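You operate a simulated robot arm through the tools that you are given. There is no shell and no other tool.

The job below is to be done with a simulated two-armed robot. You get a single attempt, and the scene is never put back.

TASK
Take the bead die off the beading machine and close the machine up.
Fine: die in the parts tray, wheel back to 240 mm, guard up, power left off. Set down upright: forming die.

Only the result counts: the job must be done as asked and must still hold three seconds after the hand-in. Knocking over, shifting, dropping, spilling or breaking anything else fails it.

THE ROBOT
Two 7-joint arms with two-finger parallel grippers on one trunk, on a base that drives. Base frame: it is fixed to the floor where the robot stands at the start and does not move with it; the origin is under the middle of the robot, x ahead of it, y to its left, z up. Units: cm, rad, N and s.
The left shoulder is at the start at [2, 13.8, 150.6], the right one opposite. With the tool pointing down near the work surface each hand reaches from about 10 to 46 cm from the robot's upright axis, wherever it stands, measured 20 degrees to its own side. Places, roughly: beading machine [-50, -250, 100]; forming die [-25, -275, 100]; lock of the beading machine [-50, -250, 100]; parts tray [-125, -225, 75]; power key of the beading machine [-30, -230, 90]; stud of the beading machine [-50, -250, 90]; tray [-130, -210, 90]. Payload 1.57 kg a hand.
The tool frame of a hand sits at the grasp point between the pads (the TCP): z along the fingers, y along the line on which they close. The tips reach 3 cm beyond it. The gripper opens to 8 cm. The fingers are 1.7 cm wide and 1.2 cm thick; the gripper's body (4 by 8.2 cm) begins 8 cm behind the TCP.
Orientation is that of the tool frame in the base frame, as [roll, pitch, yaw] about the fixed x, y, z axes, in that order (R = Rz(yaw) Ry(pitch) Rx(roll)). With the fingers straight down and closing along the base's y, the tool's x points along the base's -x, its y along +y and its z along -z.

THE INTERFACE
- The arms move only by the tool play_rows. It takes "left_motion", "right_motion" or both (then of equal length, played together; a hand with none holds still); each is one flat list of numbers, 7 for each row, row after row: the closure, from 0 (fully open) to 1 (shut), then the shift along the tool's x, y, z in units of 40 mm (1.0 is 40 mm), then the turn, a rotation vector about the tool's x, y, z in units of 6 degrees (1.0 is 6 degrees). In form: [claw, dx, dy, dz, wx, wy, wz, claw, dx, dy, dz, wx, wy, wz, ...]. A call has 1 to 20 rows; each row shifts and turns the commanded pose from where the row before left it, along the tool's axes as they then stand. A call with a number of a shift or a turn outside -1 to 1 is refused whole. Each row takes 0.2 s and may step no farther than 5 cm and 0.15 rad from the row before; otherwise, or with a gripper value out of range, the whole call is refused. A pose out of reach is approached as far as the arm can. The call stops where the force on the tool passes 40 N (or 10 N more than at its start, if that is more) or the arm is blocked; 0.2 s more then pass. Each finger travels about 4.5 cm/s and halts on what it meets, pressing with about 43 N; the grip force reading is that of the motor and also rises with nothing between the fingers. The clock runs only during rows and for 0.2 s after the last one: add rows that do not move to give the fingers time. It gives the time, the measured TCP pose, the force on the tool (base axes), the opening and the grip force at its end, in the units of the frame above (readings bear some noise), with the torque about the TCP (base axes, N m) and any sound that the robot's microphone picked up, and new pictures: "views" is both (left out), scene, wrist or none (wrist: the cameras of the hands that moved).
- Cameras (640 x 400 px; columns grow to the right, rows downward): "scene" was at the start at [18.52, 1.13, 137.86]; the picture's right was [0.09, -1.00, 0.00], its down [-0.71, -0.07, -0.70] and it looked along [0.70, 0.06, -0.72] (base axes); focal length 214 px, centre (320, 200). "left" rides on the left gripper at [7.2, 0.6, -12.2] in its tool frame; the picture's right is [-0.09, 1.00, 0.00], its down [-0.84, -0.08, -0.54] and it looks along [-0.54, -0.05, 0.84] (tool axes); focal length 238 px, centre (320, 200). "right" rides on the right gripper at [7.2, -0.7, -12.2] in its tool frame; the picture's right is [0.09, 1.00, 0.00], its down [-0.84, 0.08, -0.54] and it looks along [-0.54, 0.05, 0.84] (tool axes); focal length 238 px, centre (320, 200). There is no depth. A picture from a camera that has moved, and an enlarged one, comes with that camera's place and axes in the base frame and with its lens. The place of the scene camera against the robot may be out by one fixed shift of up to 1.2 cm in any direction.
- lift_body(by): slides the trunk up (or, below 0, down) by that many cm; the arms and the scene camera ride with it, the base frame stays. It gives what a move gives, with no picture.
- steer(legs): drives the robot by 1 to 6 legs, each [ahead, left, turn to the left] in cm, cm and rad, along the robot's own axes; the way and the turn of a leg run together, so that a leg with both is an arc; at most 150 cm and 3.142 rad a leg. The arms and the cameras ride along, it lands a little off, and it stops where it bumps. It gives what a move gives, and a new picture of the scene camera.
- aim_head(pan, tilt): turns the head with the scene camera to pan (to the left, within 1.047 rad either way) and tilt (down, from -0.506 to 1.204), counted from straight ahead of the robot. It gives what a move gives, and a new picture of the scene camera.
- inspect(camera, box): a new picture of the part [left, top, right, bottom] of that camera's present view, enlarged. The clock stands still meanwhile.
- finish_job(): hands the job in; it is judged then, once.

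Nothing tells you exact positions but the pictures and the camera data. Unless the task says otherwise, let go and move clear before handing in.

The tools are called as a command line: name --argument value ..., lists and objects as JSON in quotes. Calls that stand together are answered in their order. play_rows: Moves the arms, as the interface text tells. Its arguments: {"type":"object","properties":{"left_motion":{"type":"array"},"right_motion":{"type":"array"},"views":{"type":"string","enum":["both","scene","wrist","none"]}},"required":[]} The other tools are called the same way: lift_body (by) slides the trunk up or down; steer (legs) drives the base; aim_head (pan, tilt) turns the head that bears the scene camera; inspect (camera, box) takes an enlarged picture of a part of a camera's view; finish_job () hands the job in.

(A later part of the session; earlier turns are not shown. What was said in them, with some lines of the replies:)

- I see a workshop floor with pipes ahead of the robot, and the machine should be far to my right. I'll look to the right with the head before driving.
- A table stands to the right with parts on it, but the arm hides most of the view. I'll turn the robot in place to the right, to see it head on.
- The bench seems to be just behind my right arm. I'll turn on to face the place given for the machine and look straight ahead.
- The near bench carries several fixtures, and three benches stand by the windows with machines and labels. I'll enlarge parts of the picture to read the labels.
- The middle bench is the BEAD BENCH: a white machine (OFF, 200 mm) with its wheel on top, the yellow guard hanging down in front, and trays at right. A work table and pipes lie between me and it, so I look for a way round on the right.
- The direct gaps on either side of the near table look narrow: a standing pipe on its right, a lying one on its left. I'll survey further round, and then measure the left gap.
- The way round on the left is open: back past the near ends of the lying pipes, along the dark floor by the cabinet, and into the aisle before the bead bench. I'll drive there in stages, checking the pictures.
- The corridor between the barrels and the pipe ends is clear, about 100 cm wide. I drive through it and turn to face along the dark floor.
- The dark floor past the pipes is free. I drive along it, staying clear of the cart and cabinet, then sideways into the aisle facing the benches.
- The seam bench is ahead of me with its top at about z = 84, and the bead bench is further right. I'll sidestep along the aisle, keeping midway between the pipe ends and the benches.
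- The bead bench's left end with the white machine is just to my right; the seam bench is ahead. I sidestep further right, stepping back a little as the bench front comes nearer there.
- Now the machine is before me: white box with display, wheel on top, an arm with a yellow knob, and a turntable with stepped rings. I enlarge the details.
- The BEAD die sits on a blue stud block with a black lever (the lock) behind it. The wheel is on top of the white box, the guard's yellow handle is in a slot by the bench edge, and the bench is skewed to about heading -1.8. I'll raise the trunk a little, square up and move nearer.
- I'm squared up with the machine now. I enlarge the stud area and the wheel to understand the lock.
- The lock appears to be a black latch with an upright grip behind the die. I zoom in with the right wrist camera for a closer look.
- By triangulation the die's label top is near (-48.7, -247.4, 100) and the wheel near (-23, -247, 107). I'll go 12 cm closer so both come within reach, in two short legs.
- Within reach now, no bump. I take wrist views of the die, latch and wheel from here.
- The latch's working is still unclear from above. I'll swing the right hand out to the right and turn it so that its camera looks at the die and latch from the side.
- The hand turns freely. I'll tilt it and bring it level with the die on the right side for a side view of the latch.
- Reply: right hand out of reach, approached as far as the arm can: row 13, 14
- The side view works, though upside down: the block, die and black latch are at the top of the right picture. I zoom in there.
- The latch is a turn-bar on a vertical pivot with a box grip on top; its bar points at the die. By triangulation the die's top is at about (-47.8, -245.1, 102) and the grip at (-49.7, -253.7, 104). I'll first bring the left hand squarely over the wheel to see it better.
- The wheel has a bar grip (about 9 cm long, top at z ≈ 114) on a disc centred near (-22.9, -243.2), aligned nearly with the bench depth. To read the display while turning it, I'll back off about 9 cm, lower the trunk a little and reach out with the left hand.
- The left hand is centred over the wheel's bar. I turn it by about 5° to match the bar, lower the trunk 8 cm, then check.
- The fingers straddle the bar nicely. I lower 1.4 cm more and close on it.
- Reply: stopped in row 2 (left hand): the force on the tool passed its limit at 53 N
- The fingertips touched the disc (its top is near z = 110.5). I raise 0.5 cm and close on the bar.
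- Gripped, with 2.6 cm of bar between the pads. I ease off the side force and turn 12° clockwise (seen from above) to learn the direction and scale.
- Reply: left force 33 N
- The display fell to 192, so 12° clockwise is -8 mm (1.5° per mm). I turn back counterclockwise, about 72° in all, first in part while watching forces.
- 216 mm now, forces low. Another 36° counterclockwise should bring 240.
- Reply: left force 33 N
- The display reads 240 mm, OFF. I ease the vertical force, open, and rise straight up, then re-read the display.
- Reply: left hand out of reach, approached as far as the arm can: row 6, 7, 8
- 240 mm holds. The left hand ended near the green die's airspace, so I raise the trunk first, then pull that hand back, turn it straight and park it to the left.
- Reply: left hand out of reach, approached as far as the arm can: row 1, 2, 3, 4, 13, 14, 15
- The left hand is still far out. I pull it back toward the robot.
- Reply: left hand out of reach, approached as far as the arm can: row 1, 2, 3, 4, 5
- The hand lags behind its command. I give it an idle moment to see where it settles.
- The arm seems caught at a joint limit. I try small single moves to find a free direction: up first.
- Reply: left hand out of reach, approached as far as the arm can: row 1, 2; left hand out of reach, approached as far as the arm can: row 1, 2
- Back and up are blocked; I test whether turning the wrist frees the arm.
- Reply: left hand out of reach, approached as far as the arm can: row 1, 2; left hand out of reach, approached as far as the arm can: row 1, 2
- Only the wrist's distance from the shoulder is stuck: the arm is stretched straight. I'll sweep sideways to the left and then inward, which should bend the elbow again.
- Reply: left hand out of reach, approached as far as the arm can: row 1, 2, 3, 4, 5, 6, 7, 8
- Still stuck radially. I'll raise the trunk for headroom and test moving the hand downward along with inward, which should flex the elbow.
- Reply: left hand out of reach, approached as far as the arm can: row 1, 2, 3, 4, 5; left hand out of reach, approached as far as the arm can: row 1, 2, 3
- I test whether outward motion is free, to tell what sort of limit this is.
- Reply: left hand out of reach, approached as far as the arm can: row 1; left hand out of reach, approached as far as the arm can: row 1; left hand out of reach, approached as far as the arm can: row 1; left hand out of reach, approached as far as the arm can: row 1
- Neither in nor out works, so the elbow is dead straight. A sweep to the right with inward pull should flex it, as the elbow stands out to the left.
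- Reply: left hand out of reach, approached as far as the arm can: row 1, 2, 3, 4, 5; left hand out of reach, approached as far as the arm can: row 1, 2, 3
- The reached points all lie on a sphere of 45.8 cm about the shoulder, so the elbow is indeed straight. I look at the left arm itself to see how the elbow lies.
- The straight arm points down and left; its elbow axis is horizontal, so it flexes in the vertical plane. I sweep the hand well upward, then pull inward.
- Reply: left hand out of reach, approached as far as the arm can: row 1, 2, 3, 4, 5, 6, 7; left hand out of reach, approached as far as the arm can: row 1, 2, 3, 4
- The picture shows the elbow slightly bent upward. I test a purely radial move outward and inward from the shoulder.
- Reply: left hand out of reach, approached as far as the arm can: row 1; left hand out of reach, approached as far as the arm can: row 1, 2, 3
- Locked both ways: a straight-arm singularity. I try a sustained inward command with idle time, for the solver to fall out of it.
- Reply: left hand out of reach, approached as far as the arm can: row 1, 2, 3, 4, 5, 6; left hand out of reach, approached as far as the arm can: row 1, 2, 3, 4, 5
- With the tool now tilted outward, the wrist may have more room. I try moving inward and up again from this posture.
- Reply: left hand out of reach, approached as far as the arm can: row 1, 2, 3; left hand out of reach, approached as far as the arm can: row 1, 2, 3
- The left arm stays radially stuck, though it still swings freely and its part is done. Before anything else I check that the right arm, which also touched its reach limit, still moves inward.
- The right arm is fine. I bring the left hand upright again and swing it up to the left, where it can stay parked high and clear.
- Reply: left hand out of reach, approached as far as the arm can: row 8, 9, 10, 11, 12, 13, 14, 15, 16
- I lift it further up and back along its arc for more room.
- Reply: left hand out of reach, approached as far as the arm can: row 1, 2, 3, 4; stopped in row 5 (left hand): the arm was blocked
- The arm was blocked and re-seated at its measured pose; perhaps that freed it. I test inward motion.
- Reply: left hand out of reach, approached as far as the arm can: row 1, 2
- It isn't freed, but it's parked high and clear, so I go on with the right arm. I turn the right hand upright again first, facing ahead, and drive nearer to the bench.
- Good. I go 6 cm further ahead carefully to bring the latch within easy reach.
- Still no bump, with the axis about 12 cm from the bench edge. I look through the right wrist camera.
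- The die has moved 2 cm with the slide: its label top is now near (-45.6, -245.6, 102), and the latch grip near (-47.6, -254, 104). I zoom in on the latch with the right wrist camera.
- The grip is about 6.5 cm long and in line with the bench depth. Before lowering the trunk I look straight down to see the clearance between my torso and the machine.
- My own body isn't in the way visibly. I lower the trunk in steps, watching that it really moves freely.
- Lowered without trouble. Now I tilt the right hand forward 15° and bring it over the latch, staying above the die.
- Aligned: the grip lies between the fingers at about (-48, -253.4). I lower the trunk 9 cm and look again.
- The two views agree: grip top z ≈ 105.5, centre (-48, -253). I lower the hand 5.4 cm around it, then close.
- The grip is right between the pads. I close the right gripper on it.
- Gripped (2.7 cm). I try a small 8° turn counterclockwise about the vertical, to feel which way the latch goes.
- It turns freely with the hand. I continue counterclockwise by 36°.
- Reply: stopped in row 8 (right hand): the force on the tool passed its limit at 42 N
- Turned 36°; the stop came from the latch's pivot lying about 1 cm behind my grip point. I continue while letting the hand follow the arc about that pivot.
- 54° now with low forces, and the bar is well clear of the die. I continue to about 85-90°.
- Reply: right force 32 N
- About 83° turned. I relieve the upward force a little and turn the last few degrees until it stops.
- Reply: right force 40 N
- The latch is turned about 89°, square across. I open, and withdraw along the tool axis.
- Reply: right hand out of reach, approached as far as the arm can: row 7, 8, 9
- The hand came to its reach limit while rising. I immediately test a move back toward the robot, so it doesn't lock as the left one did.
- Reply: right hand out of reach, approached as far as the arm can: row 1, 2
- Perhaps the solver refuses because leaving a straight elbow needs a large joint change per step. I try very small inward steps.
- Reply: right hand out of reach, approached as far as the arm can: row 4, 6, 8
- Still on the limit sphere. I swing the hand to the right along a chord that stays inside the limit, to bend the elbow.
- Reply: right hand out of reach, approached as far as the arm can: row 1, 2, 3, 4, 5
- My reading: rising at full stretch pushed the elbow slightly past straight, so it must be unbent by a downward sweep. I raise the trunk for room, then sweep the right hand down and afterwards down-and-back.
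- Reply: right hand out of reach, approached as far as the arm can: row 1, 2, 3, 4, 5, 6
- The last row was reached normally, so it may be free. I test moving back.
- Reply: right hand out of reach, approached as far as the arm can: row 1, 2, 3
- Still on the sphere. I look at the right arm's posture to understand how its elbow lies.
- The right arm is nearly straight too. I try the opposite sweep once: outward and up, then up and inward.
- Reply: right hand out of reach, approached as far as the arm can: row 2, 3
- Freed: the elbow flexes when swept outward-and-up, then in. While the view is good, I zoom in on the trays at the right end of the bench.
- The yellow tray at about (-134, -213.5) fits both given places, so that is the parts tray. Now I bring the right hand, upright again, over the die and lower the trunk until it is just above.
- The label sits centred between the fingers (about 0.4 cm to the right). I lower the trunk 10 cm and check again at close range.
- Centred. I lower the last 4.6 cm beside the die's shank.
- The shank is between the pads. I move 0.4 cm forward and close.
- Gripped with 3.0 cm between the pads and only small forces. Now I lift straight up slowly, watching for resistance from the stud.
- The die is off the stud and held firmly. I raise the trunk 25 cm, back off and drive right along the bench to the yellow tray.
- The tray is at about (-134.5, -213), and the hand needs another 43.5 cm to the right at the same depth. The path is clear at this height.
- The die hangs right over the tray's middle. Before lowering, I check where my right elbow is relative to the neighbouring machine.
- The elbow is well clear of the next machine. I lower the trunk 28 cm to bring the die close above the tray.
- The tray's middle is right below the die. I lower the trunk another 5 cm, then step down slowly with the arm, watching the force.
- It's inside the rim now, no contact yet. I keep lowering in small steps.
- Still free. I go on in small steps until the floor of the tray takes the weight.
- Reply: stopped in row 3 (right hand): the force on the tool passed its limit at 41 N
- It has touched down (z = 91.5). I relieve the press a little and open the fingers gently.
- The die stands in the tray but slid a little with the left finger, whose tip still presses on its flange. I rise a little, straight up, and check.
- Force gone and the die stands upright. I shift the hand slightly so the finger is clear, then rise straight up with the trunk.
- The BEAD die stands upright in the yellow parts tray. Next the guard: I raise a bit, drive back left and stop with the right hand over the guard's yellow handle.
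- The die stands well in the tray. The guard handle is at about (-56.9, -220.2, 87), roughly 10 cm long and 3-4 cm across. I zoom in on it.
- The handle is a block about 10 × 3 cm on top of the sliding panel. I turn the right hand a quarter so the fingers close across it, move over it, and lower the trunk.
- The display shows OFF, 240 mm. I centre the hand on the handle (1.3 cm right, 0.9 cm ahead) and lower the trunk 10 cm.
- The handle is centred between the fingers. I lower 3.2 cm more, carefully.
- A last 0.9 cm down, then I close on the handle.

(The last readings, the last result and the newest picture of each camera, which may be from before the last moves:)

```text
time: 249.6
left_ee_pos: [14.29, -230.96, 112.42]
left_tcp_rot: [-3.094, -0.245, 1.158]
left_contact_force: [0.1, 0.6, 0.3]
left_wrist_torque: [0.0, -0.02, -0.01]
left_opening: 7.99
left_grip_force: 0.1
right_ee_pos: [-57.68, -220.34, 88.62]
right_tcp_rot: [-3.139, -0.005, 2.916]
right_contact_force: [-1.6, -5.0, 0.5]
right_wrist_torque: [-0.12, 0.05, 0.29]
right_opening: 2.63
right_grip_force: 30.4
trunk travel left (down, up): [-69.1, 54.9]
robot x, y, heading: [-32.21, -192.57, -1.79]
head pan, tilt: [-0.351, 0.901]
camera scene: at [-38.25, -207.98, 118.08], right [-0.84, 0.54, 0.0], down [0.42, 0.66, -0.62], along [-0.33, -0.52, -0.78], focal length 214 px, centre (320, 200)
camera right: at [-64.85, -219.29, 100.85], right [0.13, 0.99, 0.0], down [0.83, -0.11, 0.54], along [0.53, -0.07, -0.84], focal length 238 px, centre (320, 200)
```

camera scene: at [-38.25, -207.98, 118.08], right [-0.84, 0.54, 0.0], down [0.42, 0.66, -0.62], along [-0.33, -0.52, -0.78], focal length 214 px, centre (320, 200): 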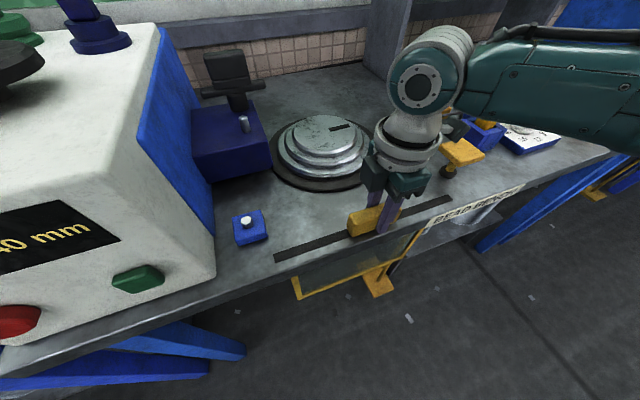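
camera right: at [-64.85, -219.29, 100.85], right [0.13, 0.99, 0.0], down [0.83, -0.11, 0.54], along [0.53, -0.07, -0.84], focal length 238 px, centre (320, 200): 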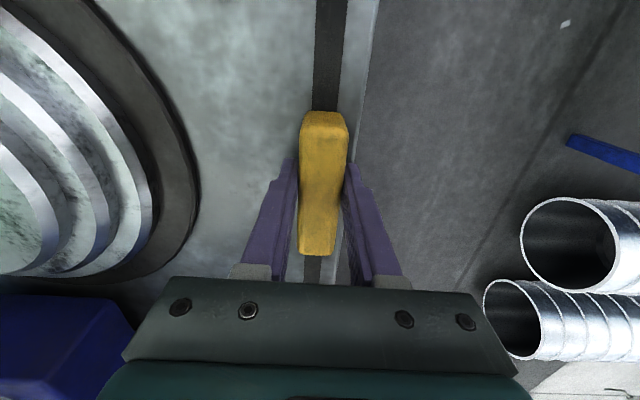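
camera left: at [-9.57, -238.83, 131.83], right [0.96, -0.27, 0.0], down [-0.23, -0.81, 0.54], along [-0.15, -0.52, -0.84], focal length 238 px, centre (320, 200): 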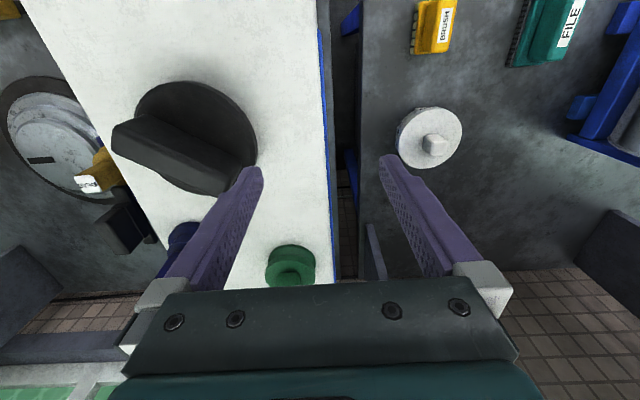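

The handle is held. I pull up slowly to see that the guard slides.

play_rows --right_motion '[1, 0, 0.02, -0.1, 0, 0, 0, 1, 0, 0, -0.15, 0, 0, 0, 1, 0, 0, -0.2, 0, 0, 0, 1, 0, 0, -0.2, 0, 0, 0, 1, 0, 0, -0.2, 0, 0, 0, 1, 0, 0, 0, 0, 0, 0]' --views "both"

```text
time: 251.0
left_ee_pos: [14.25, -231.0, 112.47]
left_tcp_rot: [-3.093, -0.245, 1.158]
left_contact_force: [1.5, -1.4, 0.2]
left_wrist_torque: [0.04, -0.01, -0.01]
left_opening: 8.01
left_grip_force: 0.1
right_ee_pos: [-57.78, -220.42, 92.05]
right_tcp_rot: [-3.139, -0.004, 2.915]
right_contact_force: [-3.2, -10.4, -1.3]
right_wrist_torque: [-0.11, -0.13, 0.7]
right_opening: 2.63
right_grip_force: 37.0
trunk travel left (down, up): [-69.1, 54.9]
robot x, y, heading: [-32.9, -192.16, -1.786]
head pan, tilt: [-0.351, 0.901]
camera scene: at [-38.28, -208.03, 118.1], right [-0.84, 0.54, 0.0], down [0.42, 0.66, -0.62], along [-0.34, -0.53, -0.78], focal length 214 px, centre (320, 200)
camera right: at [-64.84, -219.29, 104.3], right [0.13, 0.99, 0.0], down [0.84, -0.11, 0.54], along [0.53, -0.07, -0.84], focal length 238 px, centre (320, 200)
```

scene: 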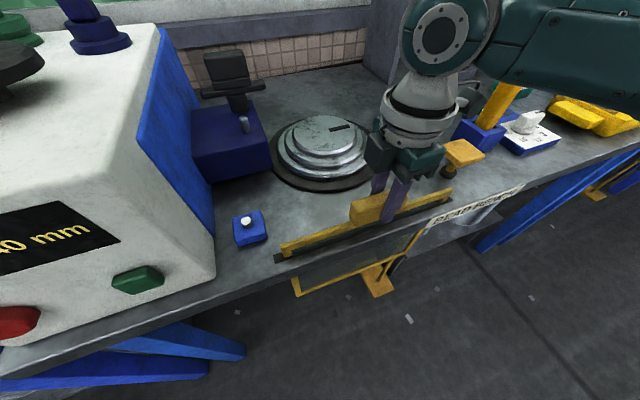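
right: 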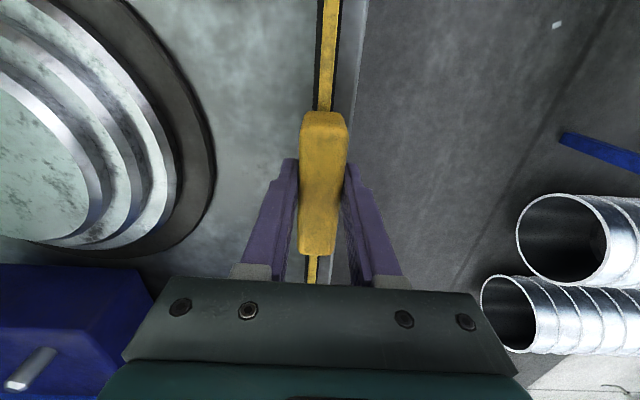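

The guard slides up with the handle. I correct the sideways force and keep raising.

play_rows --right_motion '[1, 0, -0.05, -0.2, 0, 0, 0, 1, 0, 0, -0.35, 0, 0, 0, 1, 0, 0, -0.35, 0, 0, 0, 1, 0, 0, -0.35, 0, 0, 0, 1, 0, 0, -0.35, 0, 0, 0, 1, 0, 0, -0.35, 0, 0, 0, 1, 0, 0, -0.35, 0, 0, 0, 1, 0, 0, 0, 0, 0, 0]' --views "scene"

```text
time: 252.8
left_ee_pos: [14.25, -230.81, 112.3]
left_tcp_rot: [-3.092, -0.246, 1.157]
left_contact_force: [0.3, 0.2, -0.2]
left_wrist_torque: [-0.03, 0.02, 0.03]
left_opening: 7.98
left_grip_force: 0.1
right_ee_pos: [-57.74, -220.27, 101.17]
right_tcp_rot: [3.14, -0.004, 2.916]
right_contact_force: [-7.1, -0.9, -0.3]
right_wrist_torque: [-0.12, -0.05, 0.54]
right_opening: 2.62
right_grip_force: 37.0
trunk travel left (down, up): [-69.1, 54.9]
robot x, y, heading: [-32.42, -192.31, -1.789]
head pan, tilt: [-0.351, 0.901]
camera scene: at [-38.3, -207.9, 118.07], right [-0.84, 0.54, 0.0], down [0.42, 0.66, -0.62], along [-0.34, -0.52, -0.78], focal length 214 px, centre (320, 200)
```

scene: 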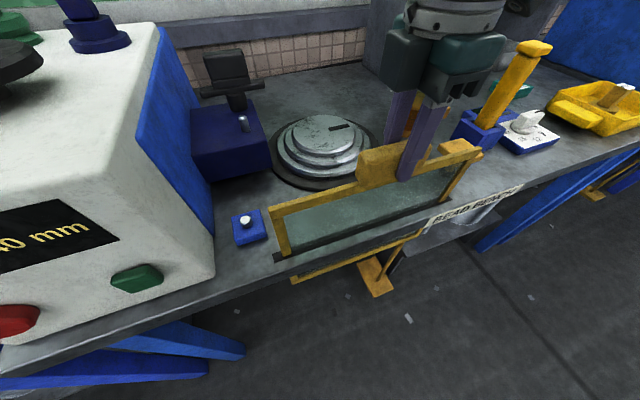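

It's risen 12.5 cm so far with hardly any load. I keep going until the top stop.

play_rows --right_motion '[1, -0.03, 0, -0.3, 0, 0, 0, 1, 0, 0, -0.3, 0, 0, 0, 1, 0, 0, -0.3, 0, 0, 0, 1, 0, 0, -0.3, 0, 0, 0, 1, 0, 0, 0, 0, 0, 0]' --views "scene"

```text
time: 254.0
left_ee_pos: [14.2, -230.84, 112.19]
left_tcp_rot: [-3.09, -0.245, 1.158]
left_contact_force: [-0.5, 0.4, 0.3]
left_wrist_torque: [0.0, 0.03, 0.01]
left_opening: 7.97
left_grip_force: 0.0
right_ee_pos: [-57.76, -220.54, 106.04]
right_tcp_rot: [3.139, -0.007, 2.915]
right_contact_force: [-8.9, -2.5, -1.6]
right_wrist_torque: [0.12, 1.22, 0.61]
right_opening: 2.6
right_grip_force: 37.0
trunk travel left (down, up): [-69.1, 54.9]
robot x, y, heading: [-32.45, -192.21, -1.795]
head pan, tilt: [-0.351, 0.901]
camera scene: at [-38.35, -207.91, 118.08], right [-0.84, 0.54, 0.0], down [0.42, 0.66, -0.62], along [-0.34, -0.52, -0.78], focal length 214 px, centre (320, 200)
```

scene: 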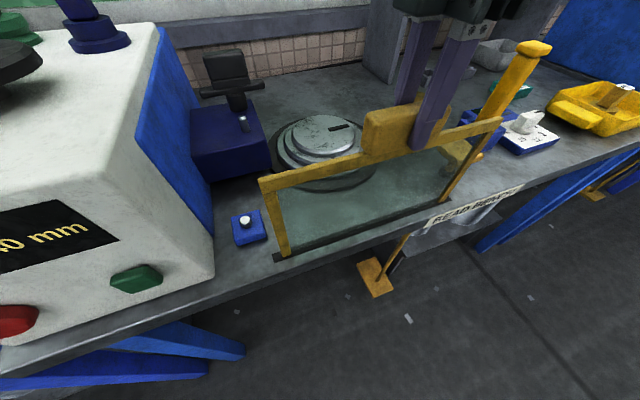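

Nearly fully out of the slot. I continue a little until the stop is felt.

play_rows --right_motion '[1, -0.04, 0, -0.2, 0, 0, 0, 1, 0, 0, -0.2, 0, 0, 0, 1, 0, 0, -0.2, 0, 0, 0, 1, 0, 0, -0.2, 0, 0, 0, 1, 0, 0, 0, 0, 0, 0]' --views "scene"

```text
time: 255.2
left_ee_pos: [14.07, -230.98, 112.08]
left_tcp_rot: [-3.09, -0.245, 1.158]
left_contact_force: [-0.4, -0.4, 0.2]
left_wrist_torque: [-0.01, 0.0, -0.01]
left_opening: 8.0
left_grip_force: 0.1
right_ee_pos: [-57.82, -220.21, 109.19]
right_tcp_rot: [3.139, -0.011, 2.915]
right_contact_force: [-22.9, 2.1, -1.2]
right_wrist_torque: [-0.19, 0.05, 0.66]
right_opening: 2.61
right_grip_force: 37.6
trunk travel left (down, up): [-69.1, 54.9]
robot x, y, heading: [-32.55, -192.18, -1.789]
head pan, tilt: [-0.351, 0.901]
camera scene: at [-38.5, -207.87, 118.08], right [-0.84, 0.54, 0.0], down [0.42, 0.66, -0.62], along [-0.34, -0.52, -0.78], focal length 214 px, centre (320, 200)
```

scene: 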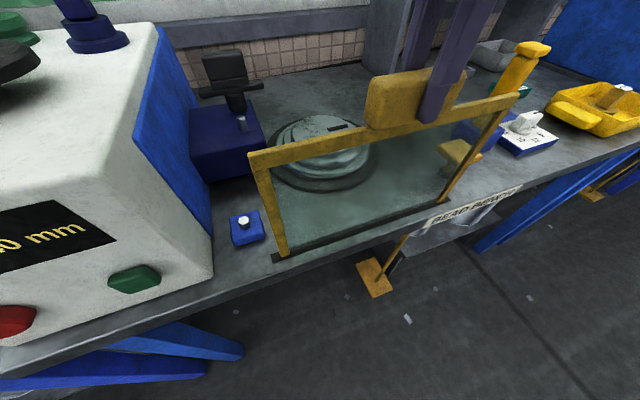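

Still rising; a sideways force has built up from my correction in the wrong sense. I undo it and continue.

play_rows --right_motion '[1, 0.06, 0, 0, 0, 0, 0, 1, 0.05, 0, -0.15, 0, 0, 0, 1, 0, 0, -0.2, 0, 0, 0, 1, 0, 0, -0.2, 0, 0, 0, 1, 0, 0, -0.2, 0, 0, 0, 1, 0, 0, 0, 0, 0, 0]' --views "scene"

```text
time: 256.6
left_ee_pos: [14.38, -230.78, 112.41]
left_tcp_rot: [-3.092, -0.247, 1.156]
left_contact_force: [-0.7, 1.0, 0.4]
left_wrist_torque: [0.0, 0.01, 0.0]
left_opening: 7.98
left_grip_force: 0.0
right_ee_pos: [-57.81, -220.34, 112.04]
right_tcp_rot: [3.141, -0.003, 2.918]
right_contact_force: [3.1, 0.3, -1.2]
right_wrist_torque: [-0.06, 0.59, 0.89]
right_opening: 2.61
right_grip_force: 37.1
trunk travel left (down, up): [-69.1, 54.9]
robot x, y, heading: [-32.45, -192.34, -1.787]
head pan, tilt: [-0.351, 0.901]
camera scene: at [-38.2, -207.89, 118.06], right [-0.84, 0.54, 0.0], down [0.42, 0.66, -0.62], along [-0.33, -0.52, -0.78], focal length 214 px, centre (320, 200)
```

scene: 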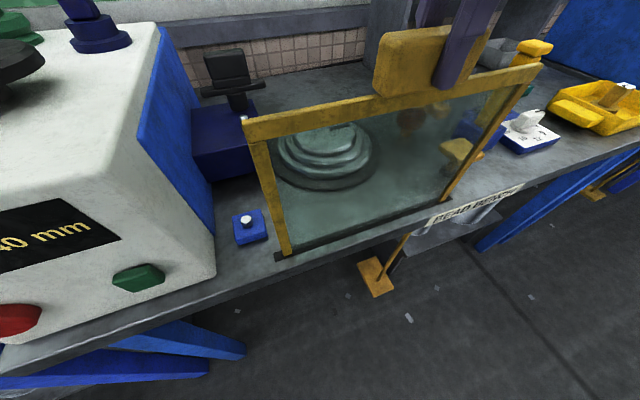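

23 cm up now and still free. I continue.

play_rows --right_motion '[1, 0, 0, -0.2, 0, 0, 0, 1, 0, 0, -0.2, 0, 0, 0, 1, 0, 0, -0.2, 0, 0, 0, 1, 0, 0, -0.2, 0, 0, 0, 1, 0, 0, 0, 0, 0, 0]' --views "scene"

```text
time: 257.8
left_ee_pos: [14.41, -230.85, 112.4]
left_tcp_rot: [-3.095, -0.246, 1.157]
left_contact_force: [-0.1, 0.1, 0.4]
left_wrist_torque: [0.0, 0.02, 0.04]
left_opening: 8.0
left_grip_force: 0.1
right_ee_pos: [-57.76, -220.37, 115.24]
right_tcp_rot: [3.14, -0.003, 2.915]
right_contact_force: [-2.9, -14.6, -31.3]
right_wrist_torque: [-0.53, 0.13, 0.7]
right_opening: 2.62
right_grip_force: 36.9
trunk travel left (down, up): [-69.1, 54.9]
robot x, y, heading: [-32.68, -192.1, -1.788]
head pan, tilt: [-0.351, 0.901]
camera scene: at [-38.15, -207.93, 118.05], right [-0.84, 0.54, 0.0], down [0.42, 0.66, -0.62], along [-0.33, -0.52, -0.78], focal length 214 px, centre (320, 200)
```

scene: 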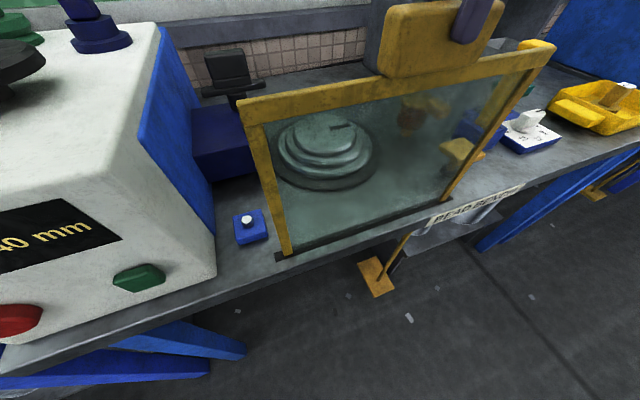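

The downward force rose to 31 N: the upper stop is reached. I relax slightly, then open the fingers and watch whether the guard stays up.

play_rows --right_motion '[1, 0, -0.02, 0.03, 0, 0, 0, 1, 0, 0, 0, 0, 0, 0]' --views "none"

play_rows --right_motion '[0.75, 0, 0, 0, 0, 0, 0, 0.6, 0, 0, 0, 0, 0, 0, 0.6, 0, 0, 0, 0, 0, 0, 0.6, 0, 0, 0, 0, 0, 0]' --views "both"

```text
time: 258.4
left_ee_pos: [14.35, -230.82, 112.51]
left_tcp_rot: [-3.093, -0.245, 1.154]
left_contact_force: [-0.3, 0.2, -0.1]
left_wrist_torque: [0.02, 0.0, 0.02]
left_opening: 8.02
left_grip_force: 0.1
right_ee_pos: [-57.66, -220.38, 115.35]
right_tcp_rot: [3.14, -0.001, 2.917]
right_contact_force: [1.0, -3.7, -13.0]
right_wrist_torque: [-0.34, 0.75, 0.52]
right_opening: 2.58
right_grip_force: 36.6
trunk travel left (down, up): [-69.1, 54.9]
robot x, y, heading: [-32.39, -192.08, -1.793]
head pan, tilt: [-0.351, 0.901]
```

```text
time: 259.4
left_ee_pos: [14.44, -230.94, 112.28]
left_tcp_rot: [-3.094, -0.247, 1.158]
left_contact_force: [-0.7, 0.5, -0.2]
left_wrist_torque: [0.0, 0.01, -0.01]
left_opening: 7.98
left_grip_force: 0.0
right_ee_pos: [-57.87, -220.52, 115.24]
right_tcp_rot: [3.141, -0.004, 2.915]
right_contact_force: [0.8, -0.6, 0.0]
right_wrist_torque: [0.02, 0.03, -0.02]
right_opening: 3.19
right_grip_force: 0.2
trunk travel left (down, up): [-69.1, 54.9]
robot x, y, heading: [-32.34, -192.16, -1.791]
head pan, tilt: [-0.351, 0.901]
camera scene: at [-38.23, -207.89, 118.06], right [-0.84, 0.54, 0.0], down [0.42, 0.66, -0.62], along [-0.33, -0.52, -0.78], focal length 214 px, centre (320, 200)
camera right: at [-64.88, -219.38, 127.43], right [0.13, 0.99, 0.0], down [0.83, -0.11, 0.54], along [0.53, -0.07, -0.84], focal length 238 px, centre (320, 200)
```

scene: 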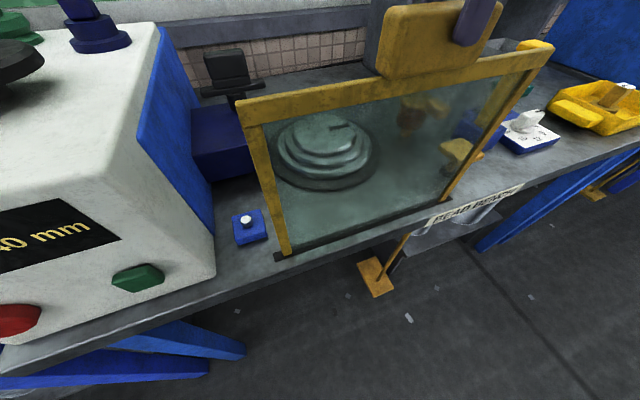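
right: 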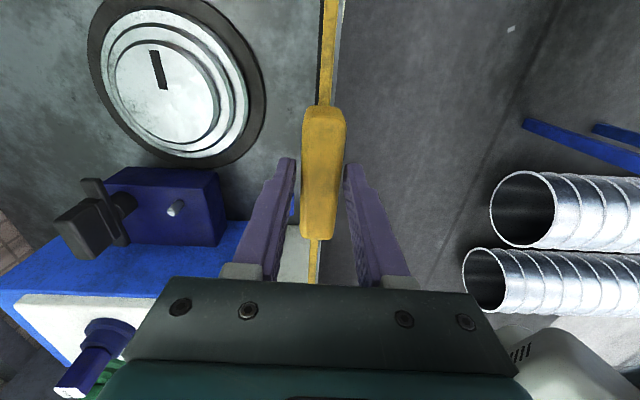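

The guard stays up by itself. I open fully and rise clear with the trunk.

play_rows --right_motion '[0, 0, 0, 0, 0, 0, 0, 0, 0, 0, 0, 0, 0, 0, 0, 0, 0, 0, 0, 0, 0, 0, 0, 0, 0, 0, 0, 0]' --views "none"

lift_body --by 20

steer --legs '[[-22, 0, 0]]'

aim_head --pan -0.1 --tilt 0.65

```text
time: 260.4
left_ee_pos: [14.31, -230.89, 112.38]
left_tcp_rot: [-3.092, -0.247, 1.157]
left_contact_force: [-0.8, 0.3, -0.5]
left_wrist_torque: [-0.01, -0.02, 0.0]
left_opening: 8.02
left_grip_force: 0.1
right_ee_pos: [-57.77, -220.41, 115.07]
right_tcp_rot: [3.14, -0.004, 2.918]
right_contact_force: [0.5, 0.5, -0.7]
right_wrist_torque: [-0.04, -0.03, -0.03]
right_opening: 8.0
right_grip_force: 0.1
trunk travel left (down, up): [-69.1, 54.9]
robot x, y, heading: [-32.25, -192.33, -1.783]
head pan, tilt: [-0.351, 0.901]
```

```text
time: 262.6
left_ee_pos: [14.39, -230.77, 132.32]
left_tcp_rot: [-3.094, -0.244, 1.156]
left_contact_force: [0.4, 0.5, 0.1]
left_wrist_torque: [0.0, 0.02, 0.04]
left_opening: 8.03
left_grip_force: 0.0
right_ee_pos: [-57.79, -220.35, 135.27]
right_tcp_rot: [3.141, -0.004, 2.916]
right_contact_force: [-0.2, 0.1, -0.3]
right_wrist_torque: [-0.02, 0.01, -0.03]
right_opening: 7.98
right_grip_force: 0.0
trunk travel left (down, up): [-89.1, 34.9]
robot x, y, heading: [-32.38, -192.44, -1.789]
head pan, tilt: [-0.351, 0.901]
```

```text
time: 264.3
left_ee_pos: [19.14, -209.56, 132.46]
left_tcp_rot: [-3.092, -0.248, 1.151]
left_contact_force: [0.6, 0.7, 1.1]
left_wrist_torque: [-0.01, 0.0, 0.0]
left_opening: 8.01
left_grip_force: 0.1
right_ee_pos: [-53.22, -198.77, 135.17]
right_tcp_rot: [3.138, -0.004, 2.911]
right_contact_force: [0.1, 1.0, -0.1]
right_wrist_torque: [0.0, 0.0, -0.01]
right_opening: 8.01
right_grip_force: 0.0
trunk travel left (down, up): [-89.1, 34.9]
robot x, y, heading: [-27.66, -170.4, -1.793]
head pan, tilt: [-0.351, 0.901]
camera scene: at [-33.48, -186.29, 138.06], right [-0.84, 0.54, 0.0], down [0.42, 0.66, -0.62], along [-0.34, -0.52, -0.78], focal length 214 px, centre (320, 200)
```

scene: 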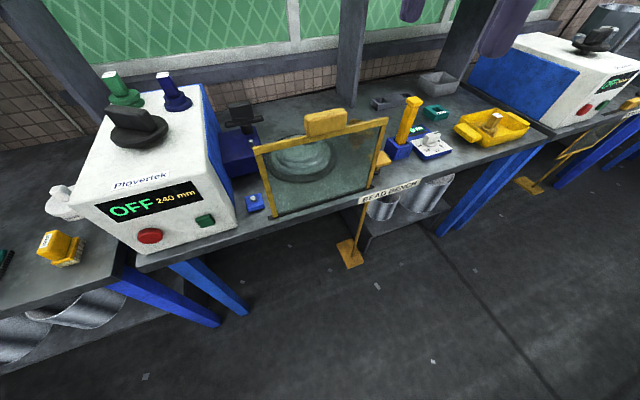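

```text
time: 265.1
left_ee_pos: [18.97, -209.51, 132.3]
left_tcp_rot: [-3.094, -0.246, 1.152]
left_contact_force: [0.3, -0.3, 0.4]
left_wrist_torque: [0.01, -0.02, -0.01]
left_opening: 8.0
left_grip_force: 0.0
right_ee_pos: [-53.15, -198.73, 135.22]
right_tcp_rot: [-3.141, -0.003, 2.912]
right_contact_force: [0.1, 0.7, 0.0]
right_wrist_torque: [0.01, 0.0, 0.0]
right_opening: 7.99
right_grip_force: 0.0
trunk travel left (down, up): [-89.1, 34.9]
robot x, y, heading: [-27.72, -170.8, -1.791]
head pan, tilt: [-0.099, 0.649]
camera scene: at [-32.14, -188.18, 140.1], right [-0.95, 0.32, 0.0], down [0.19, 0.57, -0.8], along [-0.25, -0.76, -0.61], focal length 214 px, centre (320, 200)
```

scene: 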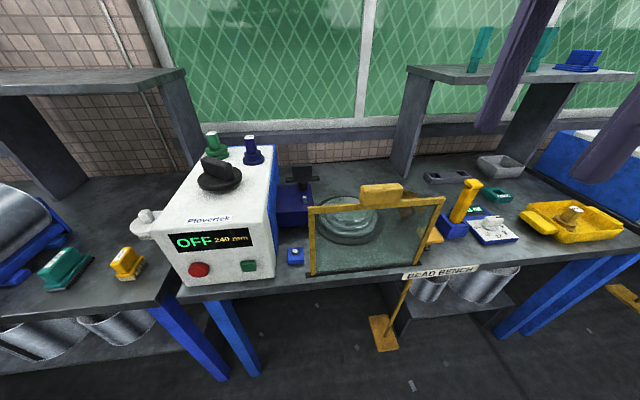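

All looks right: guard up, OFF, 240 mm, die in the yellow tray. I zoom in for a last check.

inspect --camera "scene" --box '[160, 130, 320, 290]'

inspect --camera "scene" --box '[420, 160, 640, 280]'

inspect --camera "scene" --box '[290, 170, 460, 290]'

```text
2.50 times, centred on (240, 210) of scene
camera zoom: at [-32.14, -188.18, 140.1], right [-0.95, 0.32, 0.0], down [0.19, 0.57, -0.8], along [-0.25, -0.76, -0.61], focal length 536 px, centre (520, 175)
```

zoom: 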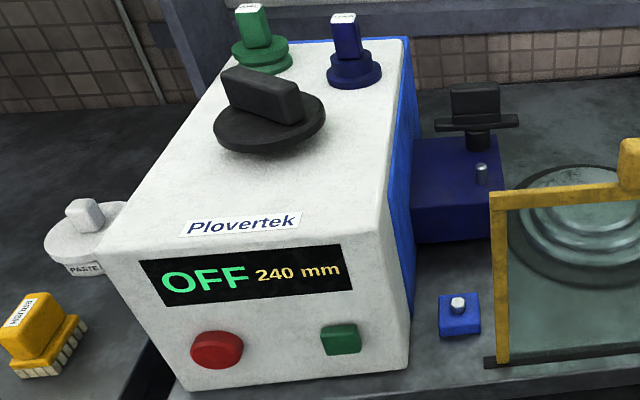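

```text
2.91 times, centred on (530, 220) of scene
camera zoom: at [-32.14, -188.18, 140.1], right [-0.95, 0.32, 0.0], down [0.19, 0.57, -0.8], along [-0.25, -0.76, -0.61], focal length 624 px, centre (-291, 142)
```

zoom: 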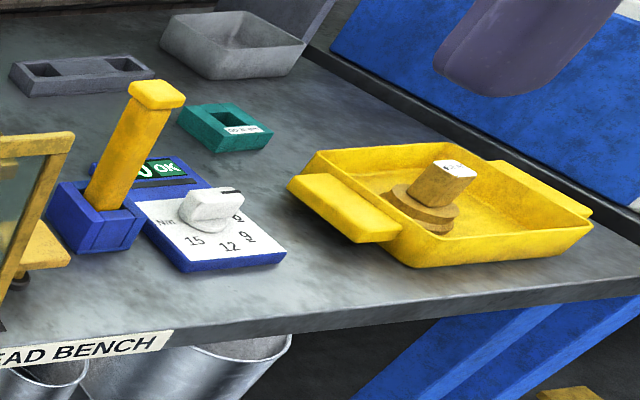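

```text
3.33 times, centred on (375, 230) of scene
camera zoom: at [-32.14, -188.18, 140.1], right [-0.95, 0.32, 0.0], down [0.19, 0.57, -0.8], along [-0.25, -0.76, -0.61], focal length 715 px, centre (137, 100)
```

zoom: 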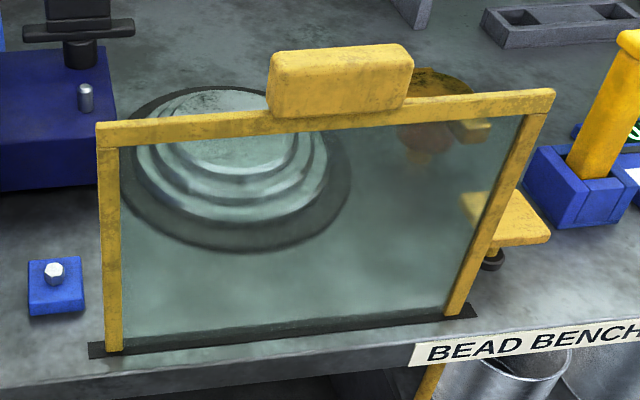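

The job looks complete. The BEAD die stands upright in the yellow parts tray, the wheel reads 240 mm, the power is OFF and the guard is fully up and holding by itself. The latch was opened to free the die and stays open, since the list doesn't ask for it to be turned back. Both hands are clear, so I hand in.

finish_job

```text
The job is handed in.
```

I took the bead die off the beading machine and closed the machine up, then handed the job in. No verdict came back.

- **Die:** it stands upright in the yellow tray, which I took to be the parts tray. It slid about 2 cm inside the tray when I let go, but settled upright.
- **Wheel:** it is back at 240 mm, read from the display after I let go.
- **Guard:** I pulled it up to its top stop, and it stayed up when I let go.
- **Power:** the display still reads OFF, and I didn't touch either button.
- **Latch:** I had to turn the latch by the stud about 90° to free the die. I left it open, because your list doesn't ask for it to be closed again.
- **Left arm:** it stretched out straight while turning the wheel and I couldn't bend it again. I parked it high and clear, and did the rest with the right arm.

I saw nothing knocked over, shifted or dropped, and both hands are empty and clear.
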